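You operate a simulated robot arm through the tools that you are given. There is no shell and no other tool.

Carry out the task below with a simulated two-armed robot. There is one attempt and no reset: what you move stays moved.

JOB
Copy scans (a) and (c) to drive D-25, eject it and put it back in the purple drive rack.
Fine: use slot A; copy no other scan; Next moves the mark down the list.

The check looks at the end state, three seconds after you hand in, the way a careful person would. Anything else that was tipped, shoved, dropped, spilled or broken makes it a failure.

ROBOT AND FRAMES
Two 7-joint arms with fingered hands on one trunk that stands fixed in place. Base frame: the origin is at the foot of the trunk, x ahead of it, y to its left, z up; the work surface is at about z = 78. Units: cm, rad, N and s.
The left shoulder is at [7, 13.9, 113.9], the right one opposite. With the tool pointing down near the work surface each hand reaches from about 42 to 82 cm from the base axis, measured 20 degrees to its own side. Payload 3.9 kg a hand.
The TCP of each hand is the grasp point between the finger pads, 2.9 cm short of the fingertips. In the tool frame z runs along the fingers and y along their closing line. Largest opening 10 cm; the body of the gripper starts 3.4 cm behind the TCP. The gripper is a hand of 5 fingers: y runs from the thumb to the fingers, the wrist lies at [-1.5, -10.5, -17.7] in the tool frame, and closing takes about 1.5 s.
Orientation is told as [roll, pitch, yaw] about the base's x, y, z axes, in that order, counted from this pose: with the fingers straight down and the wrist toward the robot, the tool's x, y and z point along [0, 1, 0], [1, 0, 0] and [0, 0, -1] of the base frame.

CONTROLS
- The arms move only by the tool nudge_tool. It takes "left_deltas", "right_deltas" or both (then of equal length, played together; a hand with none holds still); each is a list of rows, each a list of 7 numbers: the shift along the tool's x, y, z in cm, then the turn, a rotation vector about the tool's x, y, z in rad, then the finger opening in cm, from 0 to 10. In form: [[dx, dy, dz, wx, wy, wz, gripper], ...]. A call has 1 to 20 rows; each row shifts and turns the commanded pose from where the row before left it, along the tool's axes as they then stand. Rows are played at 5 a second. More than 5 cm and 0.15 rad between two rows, or a gripper value outside its range, and nothing of the call is played. Where a pose cannot be reached the arm comes as near as it can. A force on the tool above 40 N (or 10 N above the force at the start of the call, whichever is more), or a blocked arm, ends the call early, and 0.2 s more pass. Each finger travels about 15.3 cm/s and halts on what it meets, pressing with about 31 N; the grip force reading is that of the motor and also rises with nothing between the fingers. The clock runs only during rows and for 0.2 s after the last one: add rows that do not move to give the fingers time. It gives the time, the measured TCP pose, the force on the tool (base axes), the opening and the grip force at its end, in the units of the frame above (readings bear some noise), with the torque about the TCP (base axes, N m) and any sound that the robot's microphone picked up, and new pictures: "pictures" is both (left out), scene, wrist or none (wrist: the cameras of the hands that moved).
- Cameras (640 x 400 px; columns grow to the right, rows downward): "scene" is now at [13.02, 3.2, 145.62]; the picture's right is [0.38, -0.92, 0.00], its down [-0.57, -0.23, -0.79] and it looks along [0.73, 0.30, -0.61] (base axes); focal length 325 px, centre (320, 200). "left" rides on the left gripper at [-6.6, -8.6, -12.1] in its tool frame; the picture's right is [-0.76, -0.31, 0.58], its down [0.59, -0.70, 0.40] and it looks along [0.28, 0.64, 0.71] (tool axes); focal length 247 px, centre (320, 200). "right" rides on the right gripper at [6.5, -8.6, -12.1] in its tool frame; the picture's right is [-0.76, 0.31, -0.58], its down [-0.59, -0.70, 0.40] and it looks along [-0.28, 0.64, 0.71] (tool axes); focal length 247 px, centre (320, 200). There is no depth. A picture from a camera that has moved, and an enlarged one, comes with that camera's place and axes in the base frame and with its lens.
- raise_lower(by): slides the trunk up (or, below 0, down) by that many cm; the arms and the scene camera ride with it, the base frame stays. It gives what a move gives, with no picture.
- hand_shape(shape, hand): the hand has 5 fingers and takes this shape, open, in about a second: jaw (thumb against the fingers, like two jaws); tri (thumb and two fingers); tip (a fingertip pinch); poke (one finger out to press); point (the index stretched); flat (the hand flat); cup (the hand cupped); fist (a fist). The gripper value then closes the fingers along that shape, each until it touches; the sizes above hold for jaw. It gives what a move gives, with no picture.
- aim_head(pan, tilt): turns the head with the scene camera to pan (to the left, within 1.501 rad either way) and tilt (down, from -0.506 to 1.204), counted from straight ahead of the robot. It gives what a move gives, and a new picture of the scene camera.
- inspect(camera, box): a new picture of the part [left, top, right, bottom] of that camera's present view, enlarged. It takes no simulated time.
- sign_off(): hands the job in; it is judged then, once.

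Places have to be worked out from the pictures, the camera data and where the tool is seen. Open the grippers and draw the arms clear of the work before you hand the job in, unless the task says otherwise.

The tools are called after ">>>" as a command line: name --argument value ..., lists and objects as JSON in quotes. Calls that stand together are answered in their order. nudge_tool: Moves the arms, as the interface text tells. Its arguments: {"type":"object","properties":{"left_deltas":{"type":"array"},"right_deltas":{"type":"array"},"pictures":{"type":"string","enum":["both","scene","wrist","none"]}},"required":[]} The other tools are called the same way: raise_lower (by) slides the trunk up or down; hand_shape (shape, hand) gives the hand a shape; aim_head (pan, tilt) turns the head that bears the scene camera; inspect (camera, box) takes an enlarged picture of a part of a camera's view; sign_off () hands the job in.

At the start:

```text
clock: 0.0
left_ee_pos: [46.6, 37.87, 113.52]
left_tcp_rot: [0.0, 0.001, 0.318]
left_contact_force: [-0.5, -1.3, 0.6]
left_wrist_torque: [0.01, -0.01, 0.01]
left_gripper_width: 9.97
left_grip_force: 0.1
left_shape: jaw
right_ee_pos: [57.45, 0.12, 115.03]
right_tcp_rot: [0.001, 0.001, 0.319]
right_contact_force: [0.1, 0.1, -0.6]
right_wrist_torque: [0.0, 0.0, 0.01]
right_gripper_width: 9.98
right_grip_force: 0.0
right_shape: jaw
trunk travel left (down, up): [-78.1, 5.9]
head pan, tilt: [0.394, 0.66]
```

scene: 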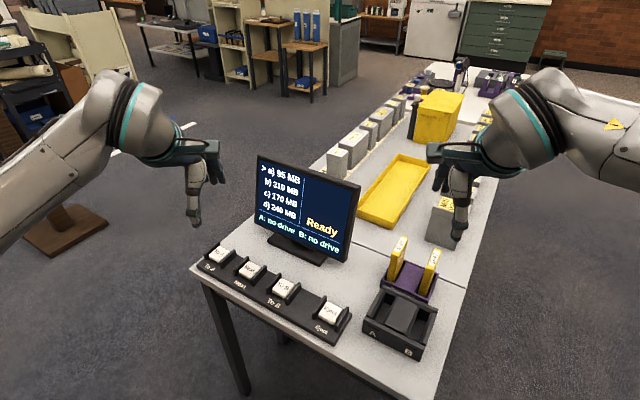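
right: 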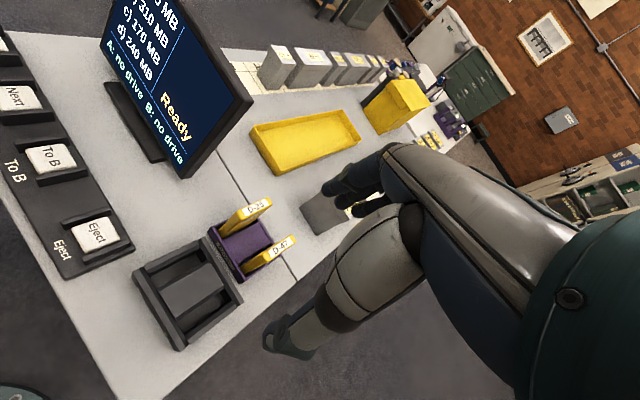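
left: 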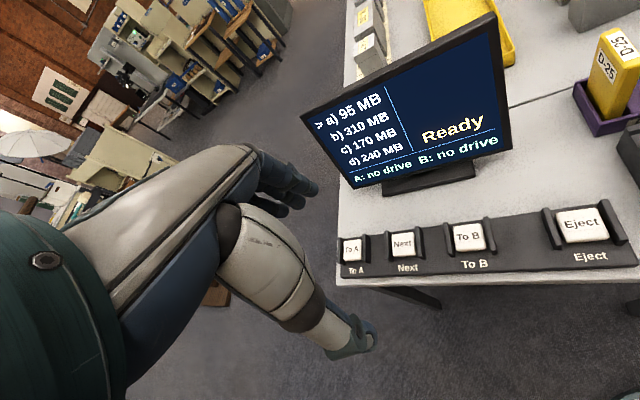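

I see the screen listing scans a–d, a button panel (To A, Next, To B, Eject), a two-slot dock (A, B), and a purple rack with two yellow drives. I take enlarged looks to place everything.

>>> inspect --camera "scene" --box '[340, 220, 460, 370]'

>>> inspect --camera "scene" --box '[190, 150, 370, 350]'

>>> inspect --camera "right" --box '[120, 180, 320, 360]'

>>> inspect --camera "left" --box '[320, 0, 640, 300]'

```text
2.67 times, centred on (400, 295) of scene
camera zoom: at [13.02, 3.2, 145.62], right [0.38, -0.92, 0.0], down [-0.57, -0.23, -0.79], along [0.73, 0.3, -0.61], focal length 866 px, centre (107, -53)
```

zoom: 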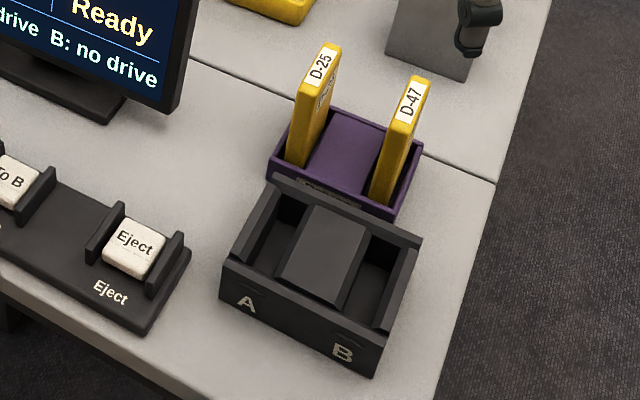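

```text
2.00 times, centred on (280, 250) of scene
camera zoom: at [13.02, 3.2, 145.62], right [0.38, -0.92, 0.0], down [-0.57, -0.23, -0.79], along [0.73, 0.3, -0.61], focal length 649 px, centre (400, 100)
```

zoom: 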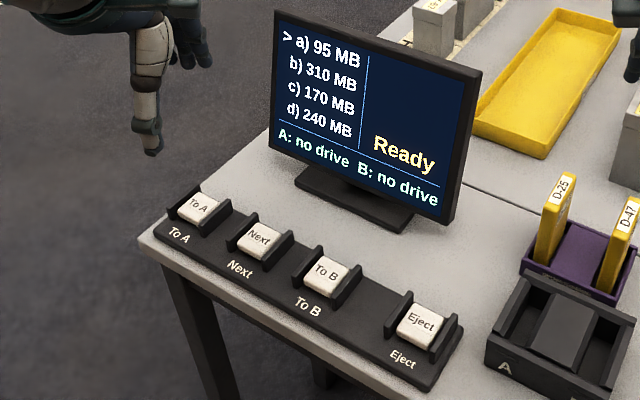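

```text
2.22 times, centred on (220, 270) of right
camera zoom: at [47.22, 3.6, 127.03], right [0.53, -0.62, 0.58], down [-0.48, -0.78, -0.4], along [0.7, -0.07, -0.71], focal length 549 px, centre (542, 44)
```

zoom: 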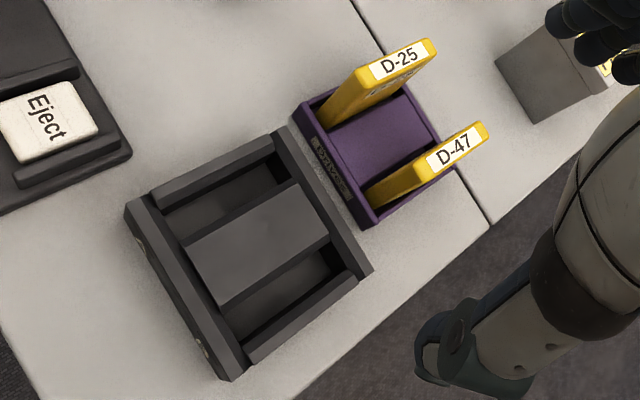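

```text
1.33 times, centred on (480, 150) of left
camera zoom: at [40.43, 28.94, 125.77], right [-0.05, -0.81, -0.58], down [-0.85, 0.34, -0.4], along [0.52, 0.47, -0.71], focal length 329 px, centre (107, 267)
```

zoom: 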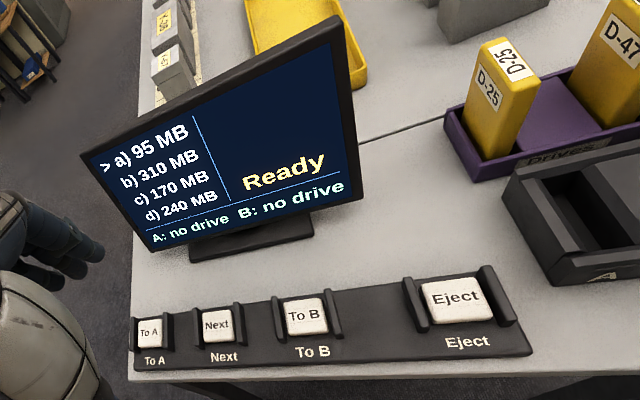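

D-25's top is near [70, 6.4, 90.5] with its thin side across y, slot A is near [57.6, 7], and the buttons lie along x≈53–58, y≈17–51. I shape the left hand to poke and turn the right hand so it can pinch the drive across its thickness.

>>> hand_shape --hand "left" --shape "poke"

>>> nudge_tool --right_deltas '[[0, 0, 0, 0, 0, -0.139, 10], [0, 0, 0, 0, 0, -0.139, 10], [0, 0, 0, 0, 0, -0.139, 10], [0, 0, 0, 0, 0, -0.139, 10], [0, 0, 0, 0, 0, -0.139, 10], [0, 0, 0, 0, 0, -0.139, 10], [0, 0, 0, 0, 0, -0.139, 10], [0, 0, 0, 0, 0, -0.139, 10], [0, 0, 0, 0, -0.13, 0, 10], [0, 0, 0, 0, -0.13, 0, 10], [0, 0, 0, 0, -0.14, 0, 10], [0, 0, 0, 0, 0, 0, 10], [0, 0, 0, 0, 0, 0, 10]]' --pictures "both"

```text
clock: 0.9
left_ee_pos: [46.35, 37.78, 113.48]
left_tcp_rot: [0.001, -0.001, 0.321]
left_contact_force: [0.4, 0.7, 1.0]
left_wrist_torque: [-0.04, 0.02, -0.01]
left_gripper_width: 0.0
left_grip_force: 0.0
left_shape: poke
right_ee_pos: [57.54, 0.07, 114.87]
right_tcp_rot: [0.0, 0.001, 0.32]
right_contact_force: [-0.2, -0.3, -0.4]
right_wrist_torque: [-0.01, 0.01, -0.01]
right_gripper_width: 9.98
right_grip_force: 0.1
right_shape: jaw
trunk travel left (down, up): [-78.1, 5.9]
head pan, tilt: [0.394, 0.66]
```

```text
clock: 3.7
left_ee_pos: [46.51, 37.9, 113.54]
left_tcp_rot: [0.0, -0.001, 0.32]
left_contact_force: [0.8, -0.4, -0.1]
left_wrist_torque: [0.0, 0.0, -0.01]
left_gripper_width: 0.0
left_grip_force: 0.1
left_shape: poke
right_ee_pos: [57.44, -0.01, 114.87]
right_tcp_rot: [-0.401, -0.001, 0.528]
right_contact_force: [0.1, 0.6, 0.0]
right_wrist_torque: [-0.01, -0.02, 0.0]
right_gripper_width: 9.99
right_grip_force: 0.1
right_shape: jaw
right hand out of reach, approached as far as the arm can: row 2, 3, 4, 5, 6, 7, 8
trunk travel left (down, up): [-78.1, 5.9]
head pan, tilt: [0.394, 0.66]
camera scene: at [13.02, 3.2, 145.62], right [0.38, -0.92, 0.0], down [-0.57, -0.23, -0.79], along [0.73, 0.3, -0.61], focal length 325 px, centre (320, 200)
camera right: at [44.59, 5.06, 123.5], right [0.5, -0.25, 0.83], down [-0.26, -0.96, -0.14], along [0.83, -0.14, -0.55], focal length 247 px, centre (320, 200)
```

scene: 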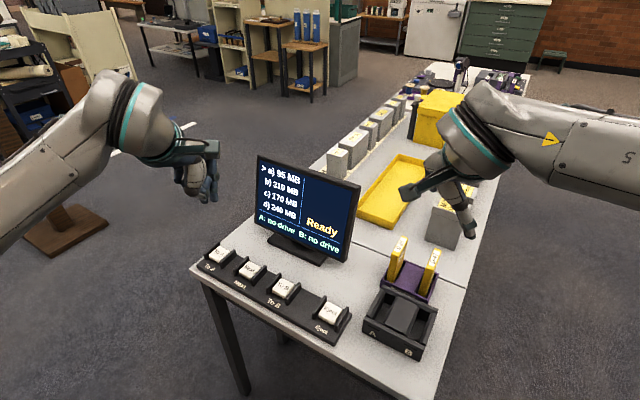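
right: 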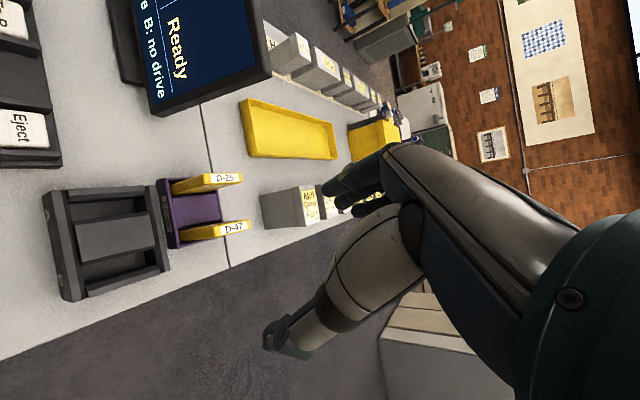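

The right hand's yaw stops at about 0.53 rad, so a sideways pinch with this hand may not be reachable. I look closer at the hand itself before choosing a grip.

>>> inspect --camera "scene" --box '[390, 120, 510, 250]'

>>> inspect --camera "right" --box '[240, 120, 440, 370]'

>>> inspect --camera "left" --box '[150, 100, 450, 380]'

>>> inspect --camera "scene" --box '[130, 120, 250, 220]'

```text
3.08 times, centred on (450, 185) of scene
camera zoom: at [13.02, 3.2, 145.62], right [0.38, -0.92, 0.0], down [-0.57, -0.23, -0.79], along [0.73, 0.3, -0.61], focal length 999 px, centre (-80, 246)
```

zoom: 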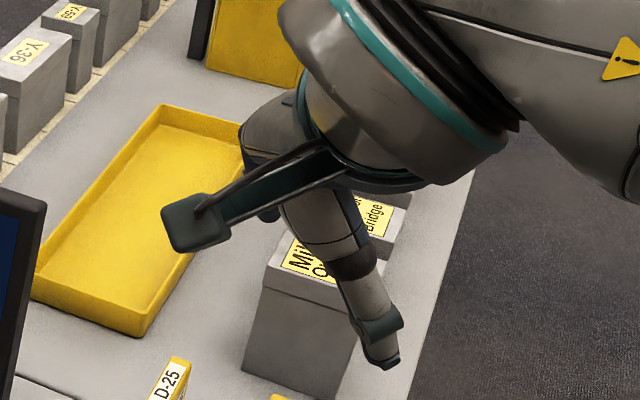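

```text
1.60 times, centred on (340, 245) of right
camera zoom: at [44.59, 5.06, 123.5], right [0.5, -0.25, 0.83], down [-0.26, -0.96, -0.14], along [0.83, -0.14, -0.55], focal length 395 px, centre (288, 128)
```

zoom: 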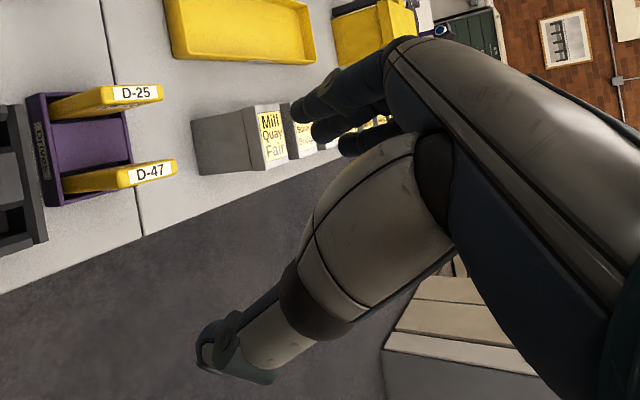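

```text
1.43 times, centred on (300, 240) of left
camera zoom: at [40.43, 28.94, 125.77], right [-0.05, -0.82, -0.58], down [-0.85, 0.34, -0.4], along [0.52, 0.47, -0.71], focal length 353 px, centre (349, 143)
```

zoom: 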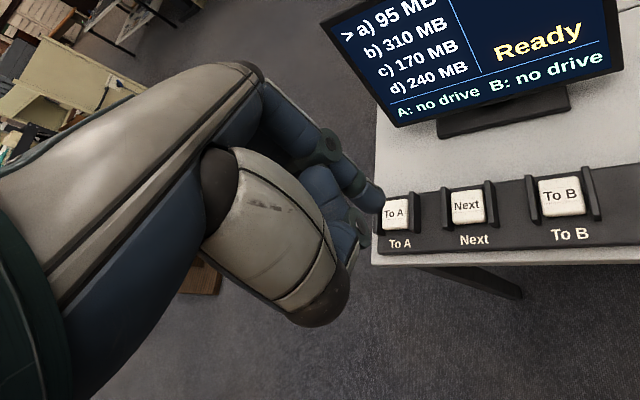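

```text
4.00 times, centred on (190, 170) of scene
camera zoom: at [13.02, 3.2, 145.62], right [0.38, -0.92, 0.0], down [-0.57, -0.23, -0.79], along [0.73, 0.3, -0.61], focal length 1299 px, centre (840, 320)
```

zoom: 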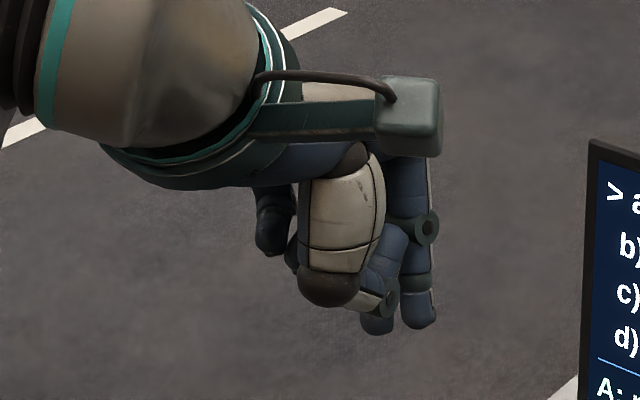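

The hand has about four fingers spread ±2.5 cm opposite the thumb. I undo the tilt and probe how far each hand can yaw the other way, high up and clear of everything.

>>> nudge_tool --right_deltas '[[0, 0, 0, 0, 0.13, 0, 10], [0, 0, 0, 0, 0.13, 0, 10], [0, 0, 0, 0, 0.14, 0, 10], [0, 0, 0, 0, 0, 0.145, 10], [0, 0, 0, 0, 0, 0.145, 10], [0, 0, 0, 0, 0, 0.145, 10], [0, 0, 0, 0, 0, 0.145, 10], [0, 0, 0, 0, 0, 0.145, 10], [0, 0, 0, 0, 0, 0.145, 10], [0, 0, 0, 0, 0, 0.145, 10], [0, 0, 0, 0, 0, 0.145, 10], [0, 0, 0, 0, 0, 0.145, 10], [0, 0, 0, 0, 0, 0.145, 10], [0, 0, 0, 0, 0, 0.145, 10], [0, 0, 0, 0, 0, 0.145, 10], [0, 0, 0, 0, 0, 0.145, 10], [0, 0, 0, 0, 0, 0.145, 10], [0, 0, 0, 0, 0, 0, 10]]' --pictures "both"

```text
clock: 7.5
left_ee_pos: [46.46, 37.85, 113.57]
left_tcp_rot: [0.0, 0.0, 0.32]
left_contact_force: [0.8, -0.6, -0.2]
left_wrist_torque: [0.0, 0.01, -0.02]
left_gripper_width: 0.02
left_grip_force: 0.1
left_shape: poke
right_ee_pos: [57.41, -0.01, 114.88]
right_tcp_rot: [0.0, 0.0, -1.502]
right_contact_force: [-0.8, -0.3, -0.4]
right_wrist_torque: [-0.04, 0.02, 0.01]
right_gripper_width: 9.99
right_grip_force: 0.1
right_shape: jaw
trunk travel left (down, up): [-78.1, 5.9]
head pan, tilt: [0.394, 0.66]
camera scene: at [12.99, 3.16, 145.63], right [0.38, -0.92, 0.0], down [-0.57, -0.23, -0.79], along [0.73, 0.3, -0.61], focal length 325 px, centre (320, 200)
camera right: at [63.35, 9.06, 127.05], right [-0.73, -0.36, 0.58], down [-0.63, 0.66, -0.4], along [-0.24, -0.66, -0.71], focal length 247 px, centre (320, 200)
```

scene: 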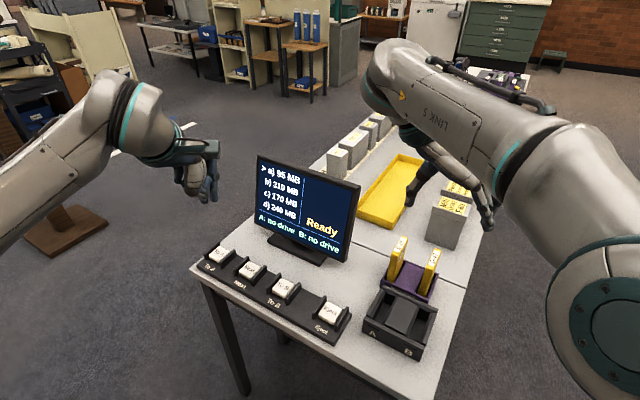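
right: 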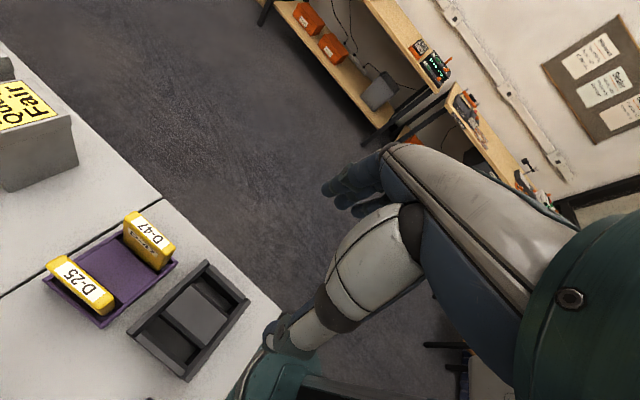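

The right hand yaws the other way freely, but there its wrist would hang over the monitor. Gripping the drive by its two narrow ends with the wrist toward the robot looks cleaner, so I turn back to yaw ≈ -0.14 (the table's alignment) and test-close the hand to see its fingers.

>>> nudge_tool --right_deltas '[[0, 0, 0, 0, 0, -0.1362, 10], [0, 0, 0, 0, 0, -0.1362, 10], [0, 0, 0, 0, 0, -0.1362, 10], [0, 0, 0, 0, 0, -0.1362, 10], [0, 0, 0, 0, 0, -0.1362, 10], [0, 0, 0, 0, 0, -0.1362, 10], [0, 0, 0, 0, 0, -0.1362, 10], [0, 0, 0, 0, 0, -0.1362, 10], [0, 0, 0, 0, 0, -0.1362, 10], [0, 0, 0, 0, 0, -0.1362, 10], [0, 0, 0, 0, 0, 0, 8], [0, 0, 0, 0, 0, 0, 6.5], [0, 0, 0, 0, 0, 0, 6.5], [0, 0, 0, 0, 0, 0, 6.5], [0, 0, 0, 0, 0, 0, 6.5]]' --pictures "both"

>>> inspect --camera "right" --box '[240, 120, 440, 370]'

>>> inspect --camera "scene" --box '[390, 120, 510, 250]'

```text
clock: 10.7
left_ee_pos: [46.43, 37.78, 113.61]
left_tcp_rot: [0.001, -0.001, 0.32]
left_contact_force: [-0.9, 0.5, -0.2]
left_wrist_torque: [-0.01, 0.01, 0.03]
left_gripper_width: 0.0
left_grip_force: 0.1
left_shape: poke
right_ee_pos: [57.42, 0.08, 114.9]
right_tcp_rot: [0.002, 0.001, -0.139]
right_contact_force: [0.4, -0.3, -0.2]
right_wrist_torque: [0.01, -0.03, 0.0]
right_gripper_width: 6.53
right_grip_force: 0.0
right_shape: jaw
trunk travel left (down, up): [-78.1, 5.9]
head pan, tilt: [0.394, 0.66]
camera scene: at [13.03, 3.19, 145.62], right [0.38, -0.92, 0.0], down [-0.57, -0.23, -0.79], along [0.73, 0.3, -0.61], focal length 325 px, centre (320, 200)
camera right: at [49.85, 7.77, 127.04], right [0.2, -0.79, 0.58], down [-0.78, -0.48, -0.4], along [0.6, -0.37, -0.71], focal length 247 px, centre (320, 200)
```

scene: 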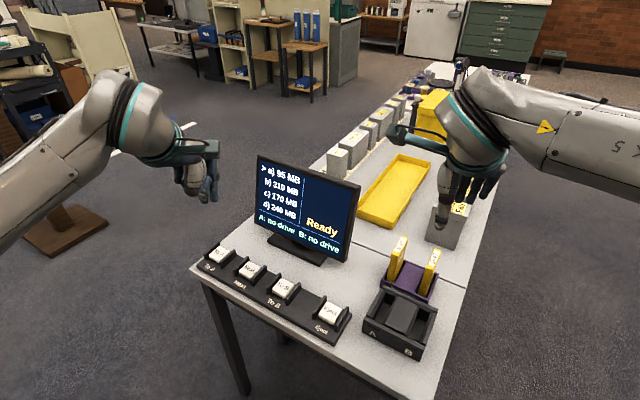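
right: 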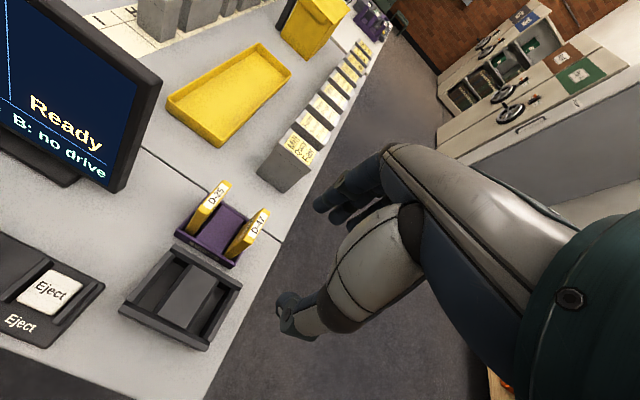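

```text
1.60 times, centred on (340, 245) of right
camera zoom: at [49.85, 7.77, 127.04], right [0.2, -0.79, 0.58], down [-0.78, -0.48, -0.4], along [0.6, -0.37, -0.71], focal length 395 px, centre (288, 128)
```

zoom: 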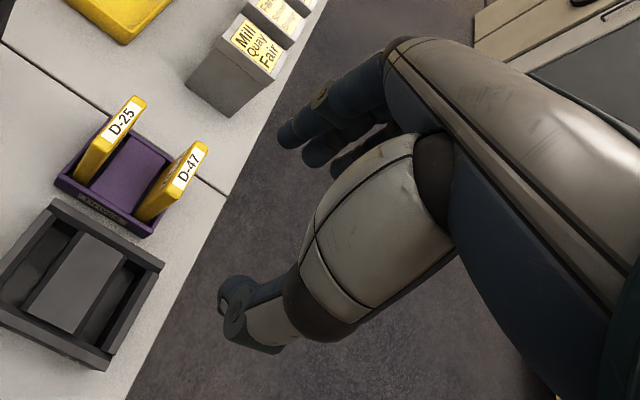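

```text
3.08 times, centred on (450, 185) of scene
camera zoom: at [13.03, 3.19, 145.62], right [0.38, -0.92, 0.0], down [-0.57, -0.23, -0.79], along [0.73, 0.3, -0.61], focal length 999 px, centre (-80, 246)
```

zoom: 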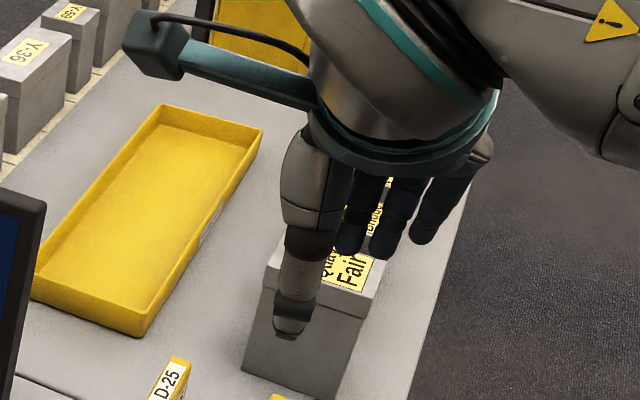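

The picture shows the thumb opposes the index finger, with the other fingers trailing to one side (~2.2 cm apart) where they could bump D-47. I try the "tip" shape on the right hand to see how the other fingers fold.

>>> hand_shape --hand "right" --shape "tip"

>>> inspect --camera "right" --box '[240, 120, 440, 370]'

>>> inspect --camera "scene" --box '[390, 120, 510, 250]'

```text
clock: 11.6
left_ee_pos: [46.41, 37.74, 113.52]
left_tcp_rot: [-0.001, 0.0, 0.321]
left_contact_force: [0.1, 0.7, 0.3]
left_wrist_torque: [-0.03, 0.0, -0.01]
left_gripper_width: 0.0
left_grip_force: 0.1
left_shape: poke
right_ee_pos: [57.47, 0.06, 114.91]
right_tcp_rot: [-0.001, 0.0, -0.143]
right_contact_force: [-0.3, 0.2, 0.6]
right_wrist_torque: [0.0, -0.04, 0.01]
right_gripper_width: 9.98
right_grip_force: 0.1
right_shape: tip
trunk travel left (down, up): [-78.1, 5.9]
head pan, tilt: [0.394, 0.66]
```

```text
1.60 times, centred on (340, 245) of right
camera zoom: at [49.85, 7.79, 127.03], right [0.2, -0.79, 0.58], down [-0.78, -0.48, -0.4], along [0.6, -0.37, -0.71], focal length 395 px, centre (288, 128)
```

zoom: 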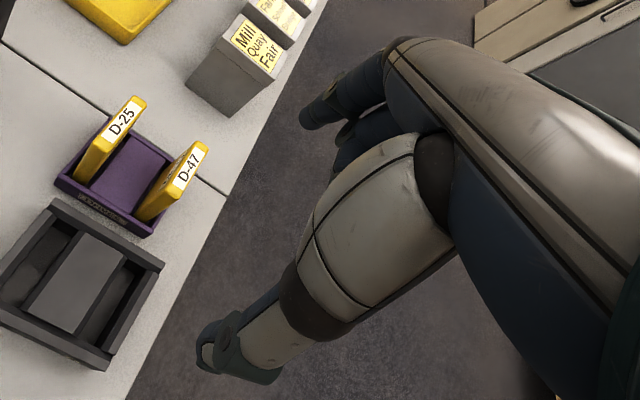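

```text
3.08 times, centred on (450, 185) of scene
camera zoom: at [13.03, 3.2, 145.62], right [0.38, -0.92, 0.0], down [-0.57, -0.23, -0.79], along [0.73, 0.3, -0.61], focal length 999 px, centre (-80, 246)
```

zoom: 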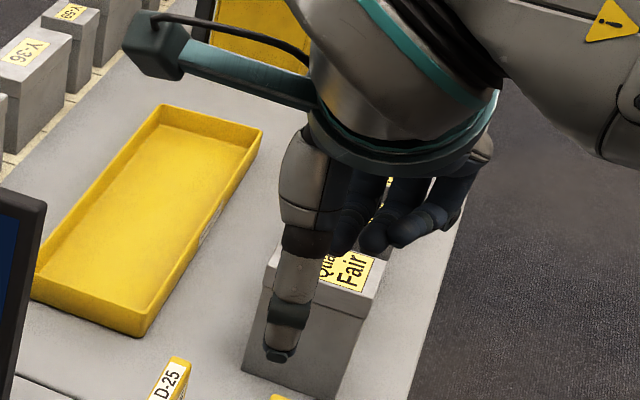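

In "tip" the spare fingers still curl toward D-47's side on the right hand; the left hand's spare fingers fall on the free side instead. I'll use the left hand for the drive, so I draw the right arm away to the right and take close-ups.

>>> nudge_tool --right_deltas '[[-4.5, -1, 0, 0, 0, 0, 10], [-4.5, -1, 0, 0, 0, 0, 10], [-4.5, -1, 0, 0, 0, 0, 10], [-4.5, -1, 0, 0, 0, 0, 10], [-4.5, -1, 0, 0, 0, 0, 10], [-4.5, -1, 0, 0, 0, 0, 10], [0, 0, 0, 0, 0, 0, 10]]' --pictures "scene"

>>> inspect --camera "scene" --box '[370, 230, 450, 300]'

>>> inspect --camera "scene" --box '[355, 280, 445, 365]'

>>> inspect --camera "left" --box '[540, 0, 640, 180]'

```text
clock: 13.2
left_ee_pos: [46.58, 37.94, 113.49]
left_tcp_rot: [0.0, 0.0, 0.32]
left_contact_force: [-0.1, 0.3, 0.2]
left_wrist_torque: [0.01, 0.06, 0.01]
left_gripper_width: 0.0
left_grip_force: 0.1
left_shape: poke
right_ee_pos: [47.62, -25.78, 114.8]
right_tcp_rot: [-0.002, 0.0, -0.14]
right_contact_force: [-0.4, 0.4, 0.4]
right_wrist_torque: [0.02, 0.01, 0.0]
right_gripper_width: 9.96
right_grip_force: 0.0
right_shape: tip
trunk travel left (down, up): [-78.1, 5.9]
head pan, tilt: [0.394, 0.66]
camera scene: at [13.1, 3.34, 145.61], right [0.38, -0.92, 0.0], down [-0.57, -0.24, -0.79], along [0.73, 0.3, -0.61], focal length 325 px, centre (320, 200)
```

scene: 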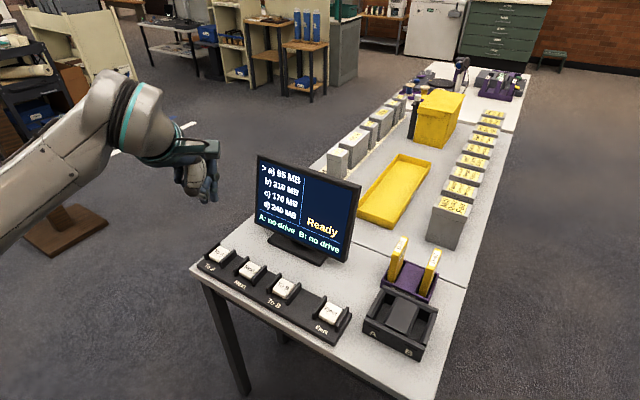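

```text
5.71 times, centred on (410, 265) of scene
camera zoom: at [13.1, 3.34, 145.61], right [0.38, -0.92, 0.0], down [-0.57, -0.24, -0.79], along [0.73, 0.3, -0.61], focal length 1855 px, centre (-194, -171)
```

zoom: 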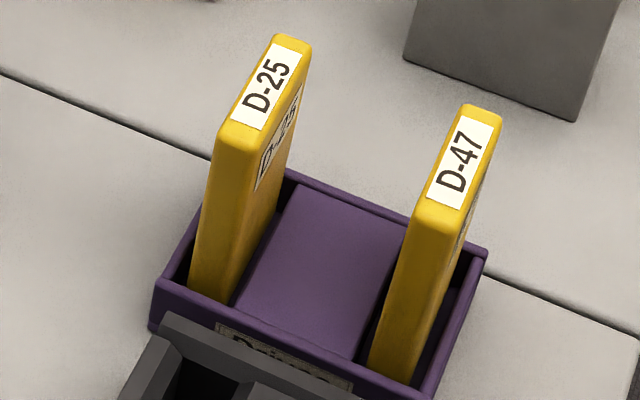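

```text
4.71 times, centred on (400, 322) of scene
camera zoom: at [13.1, 3.34, 145.61], right [0.38, -0.92, 0.0], down [-0.57, -0.24, -0.79], along [0.73, 0.3, -0.61], focal length 1528 px, centre (-56, -376)
```

zoom: 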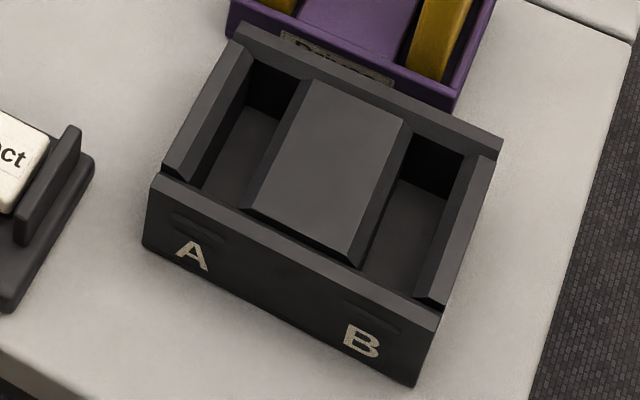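

```text
2.22 times, centred on (590, 90) of left
camera zoom: at [40.5, 29.06, 125.71], right [-0.05, -0.82, -0.58], down [-0.85, 0.34, -0.4], along [0.52, 0.47, -0.71], focal length 549 px, centre (-280, 444)
```

zoom: 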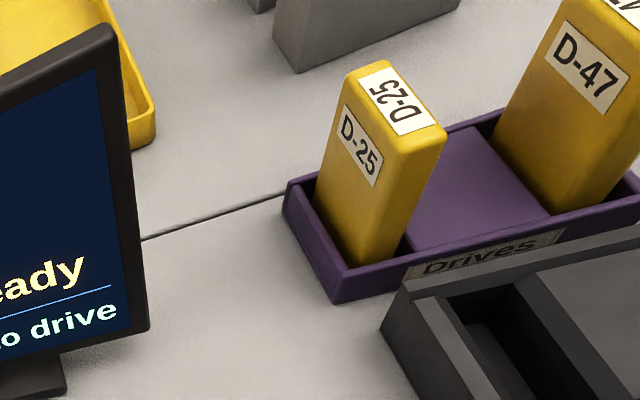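

D-25 is about 6.2 × 1.6 cm in plan, centred near [70.0, 6.4] with its top at 90.5 and yaw ≈ -0.14; the monitor's right edge is at y≈18. I put the left hand into jaw shape and carry it high across to above D-25, stopping short for a look.

>>> hand_shape --hand "left" --shape "jaw"

>>> nudge_tool --left_deltas '[[0, 0, 0, 0, 0, 0.1158, 10], [0, 0, 0, 0, 0, 0.1158, 10], [0, 0, 0, 0, 0, 0.1158, 10], [0, 0, 0, 0, 0, 0.1158, 10], [-3.96, 1.5, 0, 0, 0, 0, 10], [-3.96, 1.5, 0, 0, 0, 0, 10], [-3.96, 1.5, 0, 0, 0, 0, 10], [-3.96, 1.5, 0, 0, 0, 0, 10], [-3.96, 1.5, 0, 0, 0, 0, 10], [-3.96, 1.5, 0, 0, 0, 0, 10], [-3.96, 1.5, 0, 0, 0, 0, 10], [0, 2.5, 0, 0, 0, 0, 10], [0, 2.5, 0, 0, 0, 0, 10], [0, 2.5, 0, 0, 0, 0, 10], [0, 0, 0, 0, 0, 0, 10], [0, 0, 0, 0, 0, 0, 10]]' --pictures "both"

```text
clock: 14.1
left_ee_pos: [46.37, 37.87, 113.55]
left_tcp_rot: [0.0, 0.0, 0.32]
left_contact_force: [-0.4, 0.1, 0.1]
left_wrist_torque: [-0.02, -0.01, -0.04]
left_gripper_width: 9.96
left_grip_force: 0.1
left_shape: jaw
right_ee_pos: [47.7, -25.81, 114.86]
right_tcp_rot: [0.0, 0.001, -0.141]
right_contact_force: [0.5, -0.5, 0.2]
right_wrist_torque: [-0.01, -0.01, 0.01]
right_gripper_width: 10.0
right_grip_force: 0.0
right_shape: tip
trunk travel left (down, up): [-78.1, 5.9]
head pan, tilt: [0.394, 0.66]
```

```text
clock: 17.5
left_ee_pos: [63.44, 8.55, 110.46]
left_tcp_rot: [-0.041, 0.001, 0.022]
left_contact_force: [0.0, -0.3, 0.3]
left_wrist_torque: [-0.03, 0.0, 0.03]
left_gripper_width: 9.97
left_grip_force: 0.1
left_shape: jaw
left hand out of reach, approached as far as the arm can: row 1, 2, 3, 4
right_ee_pos: [47.7, -25.85, 114.92]
right_tcp_rot: [-0.001, 0.001, -0.142]
right_contact_force: [0.4, 0.3, 0.2]
right_wrist_torque: [0.02, 0.02, 0.02]
right_gripper_width: 9.94
right_grip_force: 0.0
right_shape: tip
trunk travel left (down, up): [-78.1, 5.9]
head pan, tilt: [0.394, 0.66]
camera scene: at [13.04, 3.17, 145.62], right [0.38, -0.92, 0.0], down [-0.57, -0.23, -0.79], along [0.73, 0.3, -0.61], focal length 325 px, centre (320, 200)
camera left: at [55.05, 2.37, 123.01], right [-0.29, -0.79, -0.55], down [-0.72, 0.56, -0.42], along [0.64, 0.27, -0.72], focal length 247 px, centre (320, 200)
```

scene: 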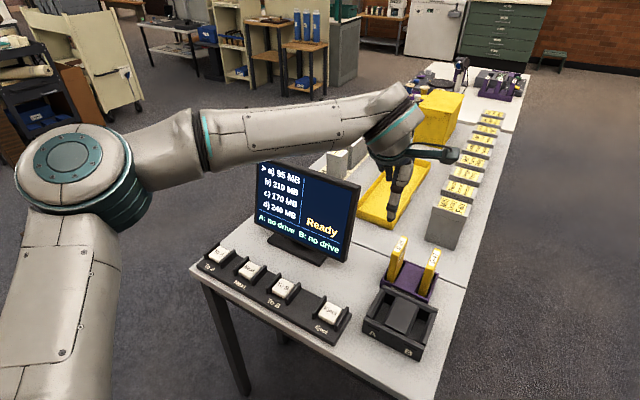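
left: 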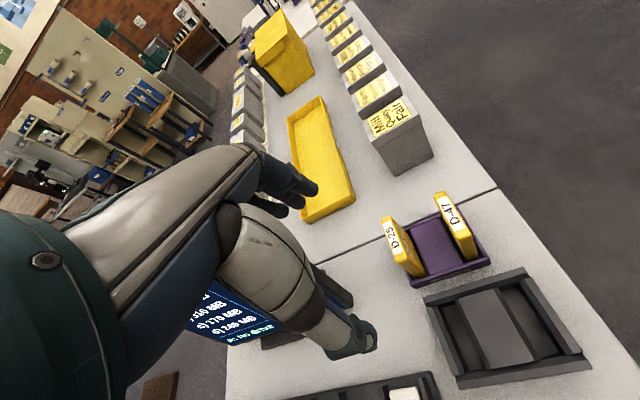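

The left hand is now near [63.4, 8.6, 110.5] but its yaw stopped at 0.02 with a slight roll. I try correcting the orientation from here, where the arm geometry is different.

>>> nudge_tool --left_deltas '[[0, 0, 0, 0, 0.0205, 0.055, 10], [0, 0, 0, 0, 0.0205, 0.055, 10], [0, 0, 0, 0, 0, 0.055, 10], [0, 0, 0, 0, 0, 0, 10]]' --pictures "none"

```text
clock: 18.5
left_ee_pos: [63.41, 8.5, 110.48]
left_tcp_rot: [0.001, -0.003, -0.143]
left_contact_force: [0.2, 0.0, -0.8]
left_wrist_torque: [0.02, -0.02, -0.01]
left_gripper_width: 9.99
left_grip_force: 0.0
left_shape: jaw
right_ee_pos: [47.67, -25.81, 114.85]
right_tcp_rot: [-0.001, -0.001, -0.141]
right_contact_force: [0.0, -0.1, 0.3]
right_wrist_torque: [0.01, 0.0, 0.01]
right_gripper_width: 10.0
right_grip_force: 0.2
right_shape: tip
trunk travel left (down, up): [-78.1, 5.9]
head pan, tilt: [0.394, 0.66]
```

Orientation now reads [0, 0, -0.143], matching the drive. I move over D-25 and come down to z≈100, still above its top, and look.

>>> nudge_tool --left_deltas '[[-0.55, 3.41, 0, 0, 0, 0, 10], [-0.55, 3.41, 0, 0, 0, 0, 10], [0, 0, 3.5, 0, 0, 0, 10], [0, 0, 3.5, 0, 0, 0, 10], [0, 0, 3.5, 0, 0, 0, 10], [0, 0, 0, 0, 0, 0, 10], [0, 0, 0, 0, 0, 0, 10]]' --pictures "both"

>>> inspect --camera "left" --box '[240, 150, 560, 390]'

>>> inspect --camera "scene" --box '[340, 160, 480, 310]'

```text
clock: 20.1
left_ee_pos: [70.03, 6.51, 99.93]
left_tcp_rot: [0.001, -0.002, -0.144]
left_contact_force: [0.0, 0.7, -0.3]
left_wrist_torque: [0.02, 0.01, 0.01]
left_gripper_width: 9.99
left_grip_force: 0.1
left_shape: jaw
right_ee_pos: [47.55, -25.87, 114.82]
right_tcp_rot: [-0.001, 0.001, -0.142]
right_contact_force: [-0.7, 0.7, -0.4]
right_wrist_torque: [-0.04, -0.03, 0.0]
right_gripper_width: 10.01
right_grip_force: 0.1
right_shape: tip
trunk travel left (down, up): [-78.1, 5.9]
head pan, tilt: [0.394, 0.66]
camera scene: at [13.05, 3.17, 145.62], right [0.38, -0.92, 0.0], down [-0.57, -0.23, -0.79], along [0.73, 0.3, -0.61], focal length 325 px, centre (320, 200)
camera left: at [60.62, 1.29, 112.14], right [-0.41, -0.71, -0.58], down [-0.61, 0.68, -0.4], along [0.68, 0.19, -0.71], focal length 247 px, centre (320, 200)
```

scene: 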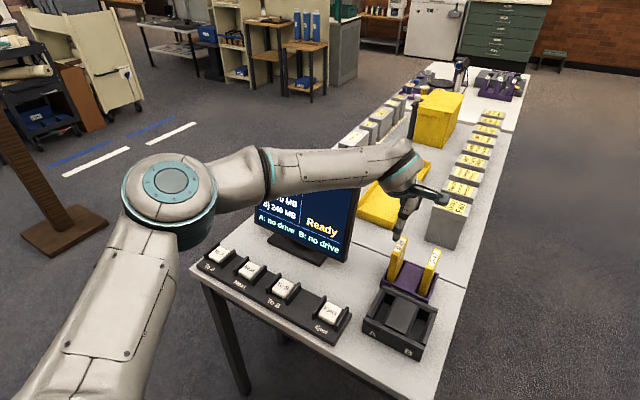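
left: 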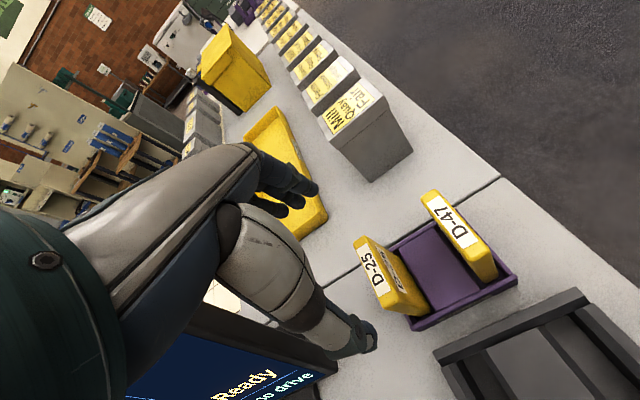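

```text
1.67 times, centred on (400, 270) of left
camera zoom: at [60.62, 1.29, 112.14], right [-0.41, -0.71, -0.58], down [-0.61, 0.68, -0.4], along [0.68, 0.19, -0.71], focal length 412 px, centre (187, 83)
```

zoom: 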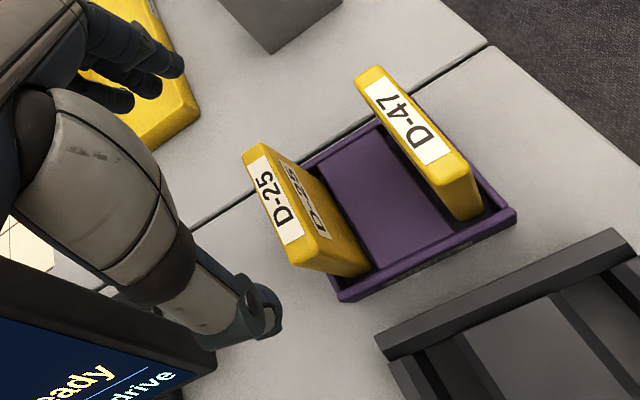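

```text
2.67 times, centred on (410, 235) of scene
camera zoom: at [13.05, 3.17, 145.62], right [0.38, -0.92, 0.0], down [-0.57, -0.23, -0.79], along [0.73, 0.3, -0.61], focal length 866 px, centre (80, 107)
```

zoom: 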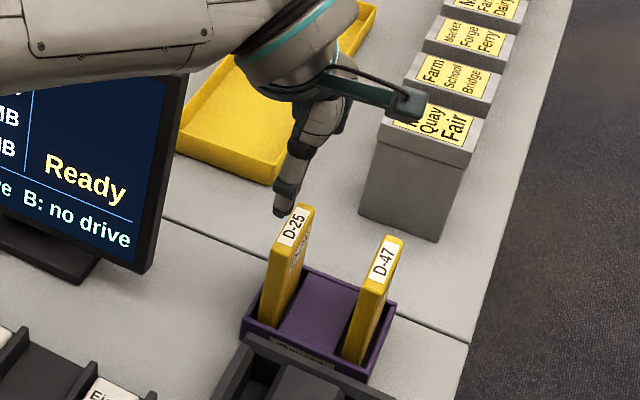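

The second view confirms D-25's top centre at about [70.1, 6.4, 90.5], and the thumb and fingers straddle it. I go down so the TCP sits ~2.3 cm below the drive's top, hand still open.

>>> nudge_tool --left_deltas '[[-0.1, 0, 3, 0, 0, 0, 10], [0, 0, 3, 0, 0, 0, 10], [0, 0, 3, 0, 0, 0, 10], [0, 0, 2.7, 0, 0, 0, 10], [0, 0, 0, 0, 0, 0, 10], [0, 0, 0, 0, 0, 0, 10]]' --pictures "both"

>>> inspect --camera "left" --box '[240, 150, 480, 390]'

>>> inspect --camera "scene" --box '[350, 180, 470, 310]'

```text
clock: 21.5
left_ee_pos: [70.1, 6.43, 88.22]
left_tcp_rot: [0.002, -0.003, -0.143]
left_contact_force: [-0.4, 0.0, 0.1]
left_wrist_torque: [0.01, -0.02, -0.01]
left_gripper_width: 9.98
left_grip_force: 0.0
left_shape: jaw
right_ee_pos: [47.71, -25.77, 114.91]
right_tcp_rot: [0.0, 0.002, -0.141]
right_contact_force: [-1.0, -0.6, 0.6]
right_wrist_torque: [-0.02, 0.02, 0.0]
right_gripper_width: 9.96
right_grip_force: 0.1
right_shape: tip
trunk travel left (down, up): [-78.1, 5.9]
head pan, tilt: [0.394, 0.66]
camera scene: at [13.04, 3.19, 145.62], right [0.38, -0.92, 0.0], down [-0.57, -0.23, -0.79], along [0.73, 0.3, -0.61], focal length 325 px, centre (320, 200)
camera left: at [60.72, 1.13, 100.45], right [-0.41, -0.71, -0.58], down [-0.61, 0.68, -0.4], along [0.68, 0.19, -0.71], focal length 247 px, centre (320, 200)
```

scene: 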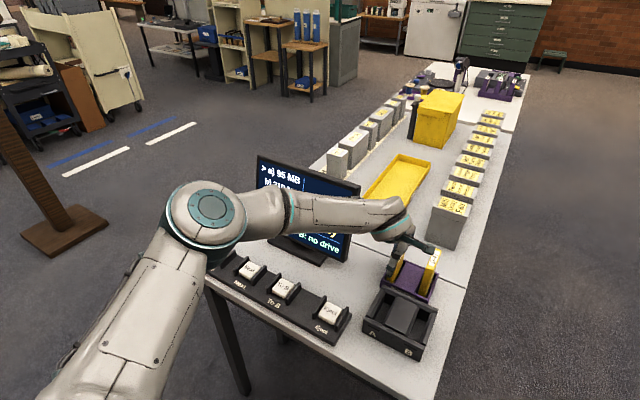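
left: 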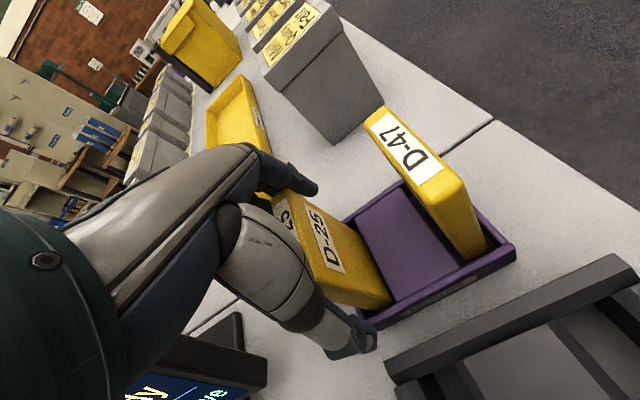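

```text
1.67 times, centred on (360, 270) of left
camera zoom: at [60.72, 1.13, 100.45], right [-0.41, -0.71, -0.58], down [-0.61, 0.68, -0.4], along [0.68, 0.19, -0.71], focal length 412 px, centre (253, 83)
```

zoom: 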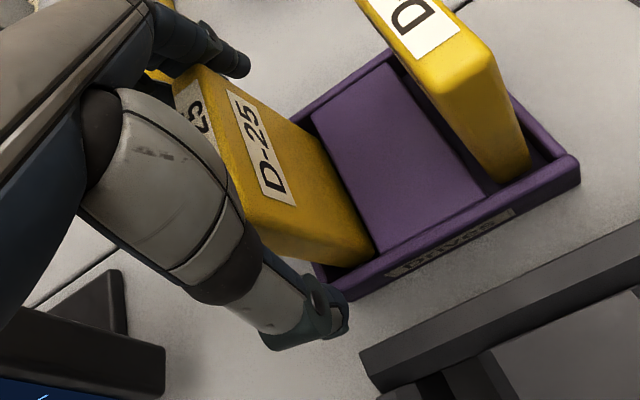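

```text
3.08 times, centred on (410, 245) of scene
camera zoom: at [13.04, 3.19, 145.62], right [0.38, -0.92, 0.0], down [-0.57, -0.23, -0.79], along [0.73, 0.3, -0.61], focal length 999 px, centre (43, 62)
```

zoom: 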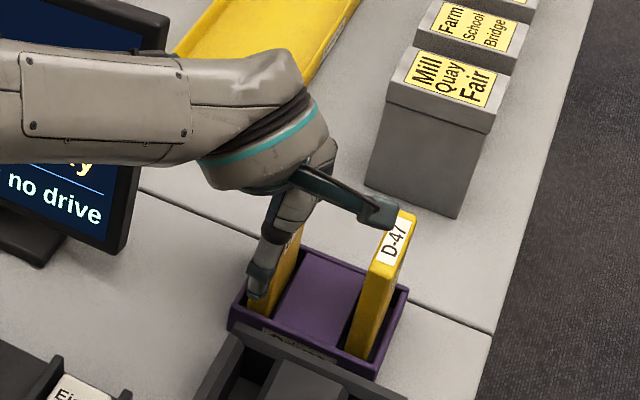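

The thumb is at the near end and the index at the far end of D-25, with no contact force. I close gradually onto its ends.

>>> nudge_tool --left_deltas '[[0, 0, 0, 0, 0, 0, 9], [0, 0, 0, 0, 0, 0, 8.2], [0, 0, 0, 0, 0, 0, 7.6], [0, 0, 0, 0, 0, 0, 7.2], [0, 0, 0, 0, 0, 0, 6.8], [0, 0, 0, 0, 0, 0, 6.4], [0, 0, 0, 0, 0, 0, 6.0], [0, 0, 0, 0, 0, 0, 5.5], [0, 0, 0, 0, 0, 0, 5.5], [0, 0, 0, 0, 0, 0, 5.5]]' --pictures "both"

>>> inspect --camera "left" --box '[240, 150, 480, 390]'

>>> inspect --camera "scene" --box '[350, 180, 470, 310]'

```text
clock: 23.7
left_ee_pos: [69.92, 6.32, 88.34]
left_tcp_rot: [0.003, -0.002, -0.143]
left_contact_force: [-10.2, 0.3, 1.0]
left_wrist_torque: [-0.01, 0.64, -0.07]
left_gripper_width: 5.86
left_grip_force: 31.1
left_shape: jaw
right_ee_pos: [47.52, -25.81, 114.97]
right_tcp_rot: [0.0, -0.003, -0.141]
right_contact_force: [-0.2, 0.5, -0.9]
right_wrist_torque: [0.0, -0.03, -0.02]
right_gripper_width: 10.0
right_grip_force: 0.1
right_shape: tip
trunk travel left (down, up): [-78.1, 5.9]
head pan, tilt: [0.394, 0.66]
camera scene: at [12.8, 3.2, 145.64], right [0.38, -0.92, 0.0], down [-0.56, -0.24, -0.79], along [0.73, 0.3, -0.61], focal length 325 px, centre (320, 200)
camera left: at [60.53, 1.13, 100.53], right [-0.41, -0.71, -0.58], down [-0.61, 0.68, -0.4], along [0.68, 0.19, -0.71], focal length 247 px, centre (320, 200)
```

scene: 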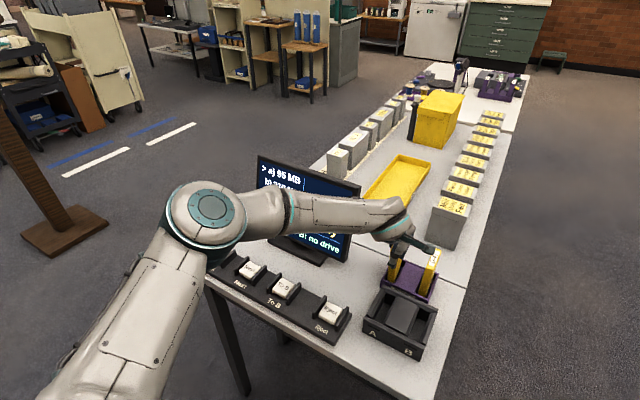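
left: 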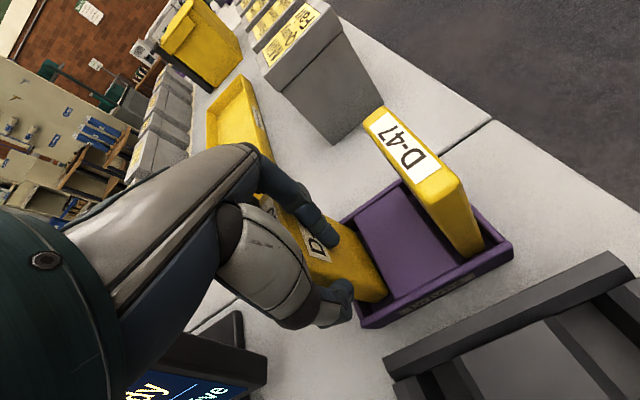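

```text
1.67 times, centred on (360, 270) of left
camera zoom: at [60.53, 1.13, 100.53], right [-0.41, -0.71, -0.58], down [-0.61, 0.68, -0.4], along [0.68, 0.19, -0.71], focal length 412 px, centre (253, 83)
```

zoom: 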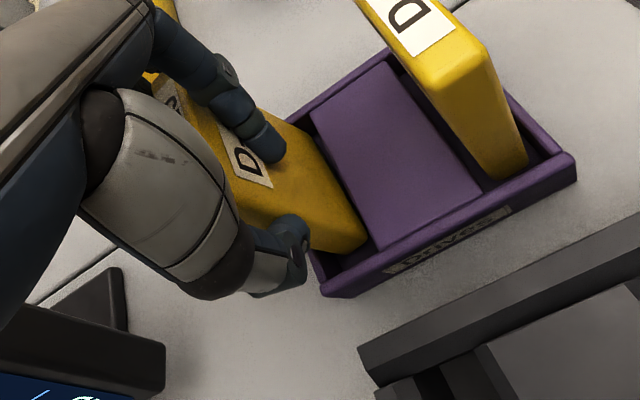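

```text
3.08 times, centred on (410, 245) of scene
camera zoom: at [12.8, 3.2, 145.64], right [0.38, -0.92, 0.0], down [-0.56, -0.24, -0.79], along [0.73, 0.3, -0.61], focal length 999 px, centre (43, 62)
```

zoom: 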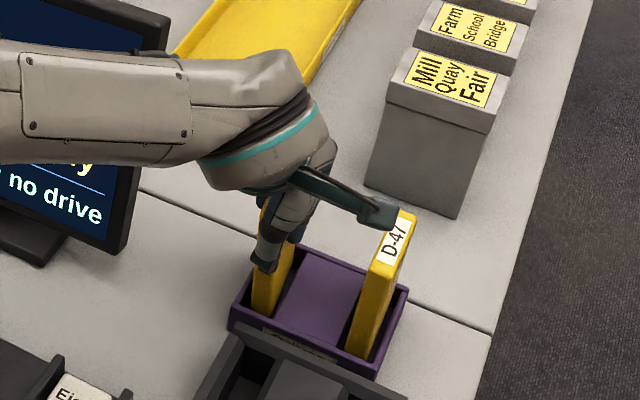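

The grip reads 31 N at 5.9 cm: the thumb is centred on the near end, the middle finger should be behind the far end, and the index has wrapped along the right face. A ~10 N sideways push suggests the drive leans on the rack wall, so I ease back slightly and lift 1.5 cm to test.

>>> nudge_tool --left_deltas '[[0, -0.18, 0, 0, 0, 0, 5.5], [0, 0, 0, 0, 0, 0, 5.5], [0, 0, -0.5, 0, 0, 0, 5.5], [0, 0, -0.5, 0, 0, 0, 5.5], [0, 0, -0.5, 0, 0, 0, 5.5], [0, 0, 0, 0, 0, 0, 5.5]]' --pictures "both"

>>> inspect --camera "left" --box '[240, 150, 480, 390]'

>>> inspect --camera "scene" --box '[370, 220, 450, 300]'

```text
clock: 25.1
left_ee_pos: [69.95, 6.42, 89.67]
left_tcp_rot: [0.002, -0.002, -0.143]
left_contact_force: [-5.1, -0.8, -3.4]
left_wrist_torque: [-0.05, 0.51, -0.06]
left_gripper_width: 5.9
left_grip_force: 30.7
left_shape: jaw
right_ee_pos: [47.65, -25.72, 114.79]
right_tcp_rot: [-0.001, 0.0, -0.14]
right_contact_force: [0.8, 0.1, -0.6]
right_wrist_torque: [0.0, 0.01, -0.06]
right_gripper_width: 9.97
right_grip_force: 0.1
right_shape: tip
trunk travel left (down, up): [-78.1, 5.9]
head pan, tilt: [0.394, 0.66]
camera scene: at [13.0, 3.2, 145.63], right [0.38, -0.92, 0.0], down [-0.57, -0.23, -0.79], along [0.73, 0.3, -0.61], focal length 325 px, centre (320, 200)
camera left: at [60.48, 1.25, 101.98], right [-0.41, -0.71, -0.58], down [-0.61, 0.68, -0.4], along [0.68, 0.19, -0.71], focal length 247 px, centre (320, 200)
```

scene: 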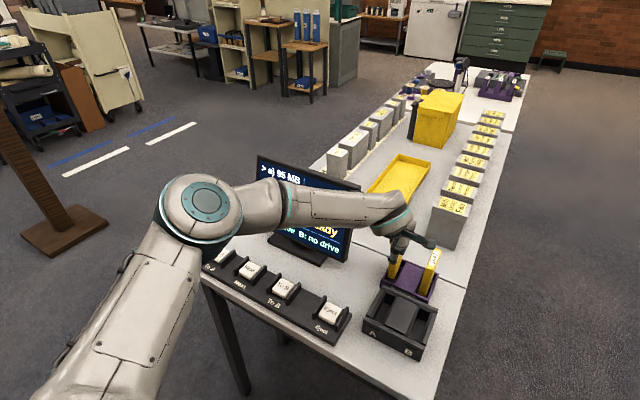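
left: 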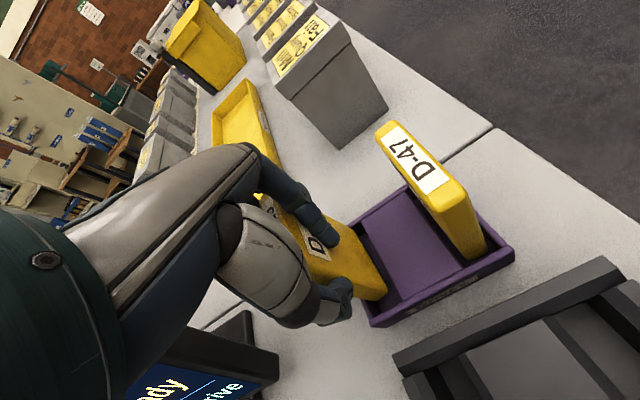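

```text
1.67 times, centred on (360, 270) of left
camera zoom: at [60.48, 1.25, 101.98], right [-0.41, -0.71, -0.58], down [-0.61, 0.68, -0.4], along [0.68, 0.19, -0.71], focal length 412 px, centre (253, 83)
```

zoom: 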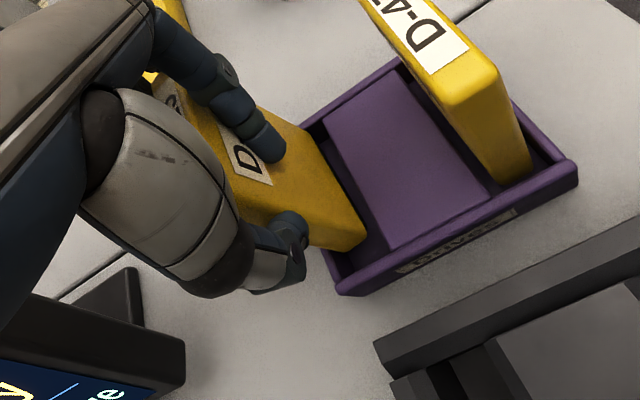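

```text
5.00 times, centred on (410, 260) of scene
camera zoom: at [13.0, 3.2, 145.63], right [0.38, -0.92, 0.0], down [-0.57, -0.23, -0.79], along [0.73, 0.3, -0.61], focal length 1623 px, centre (-130, -100)
```

zoom: 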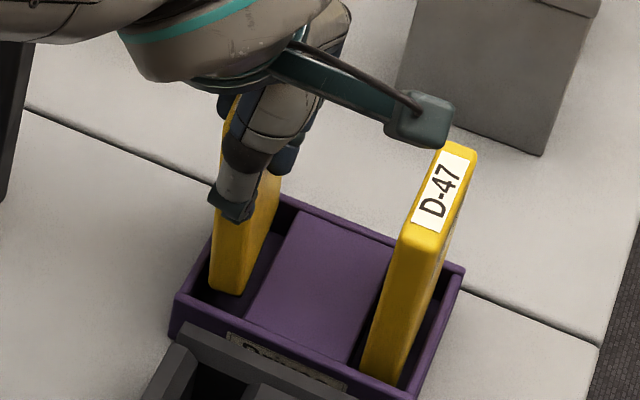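

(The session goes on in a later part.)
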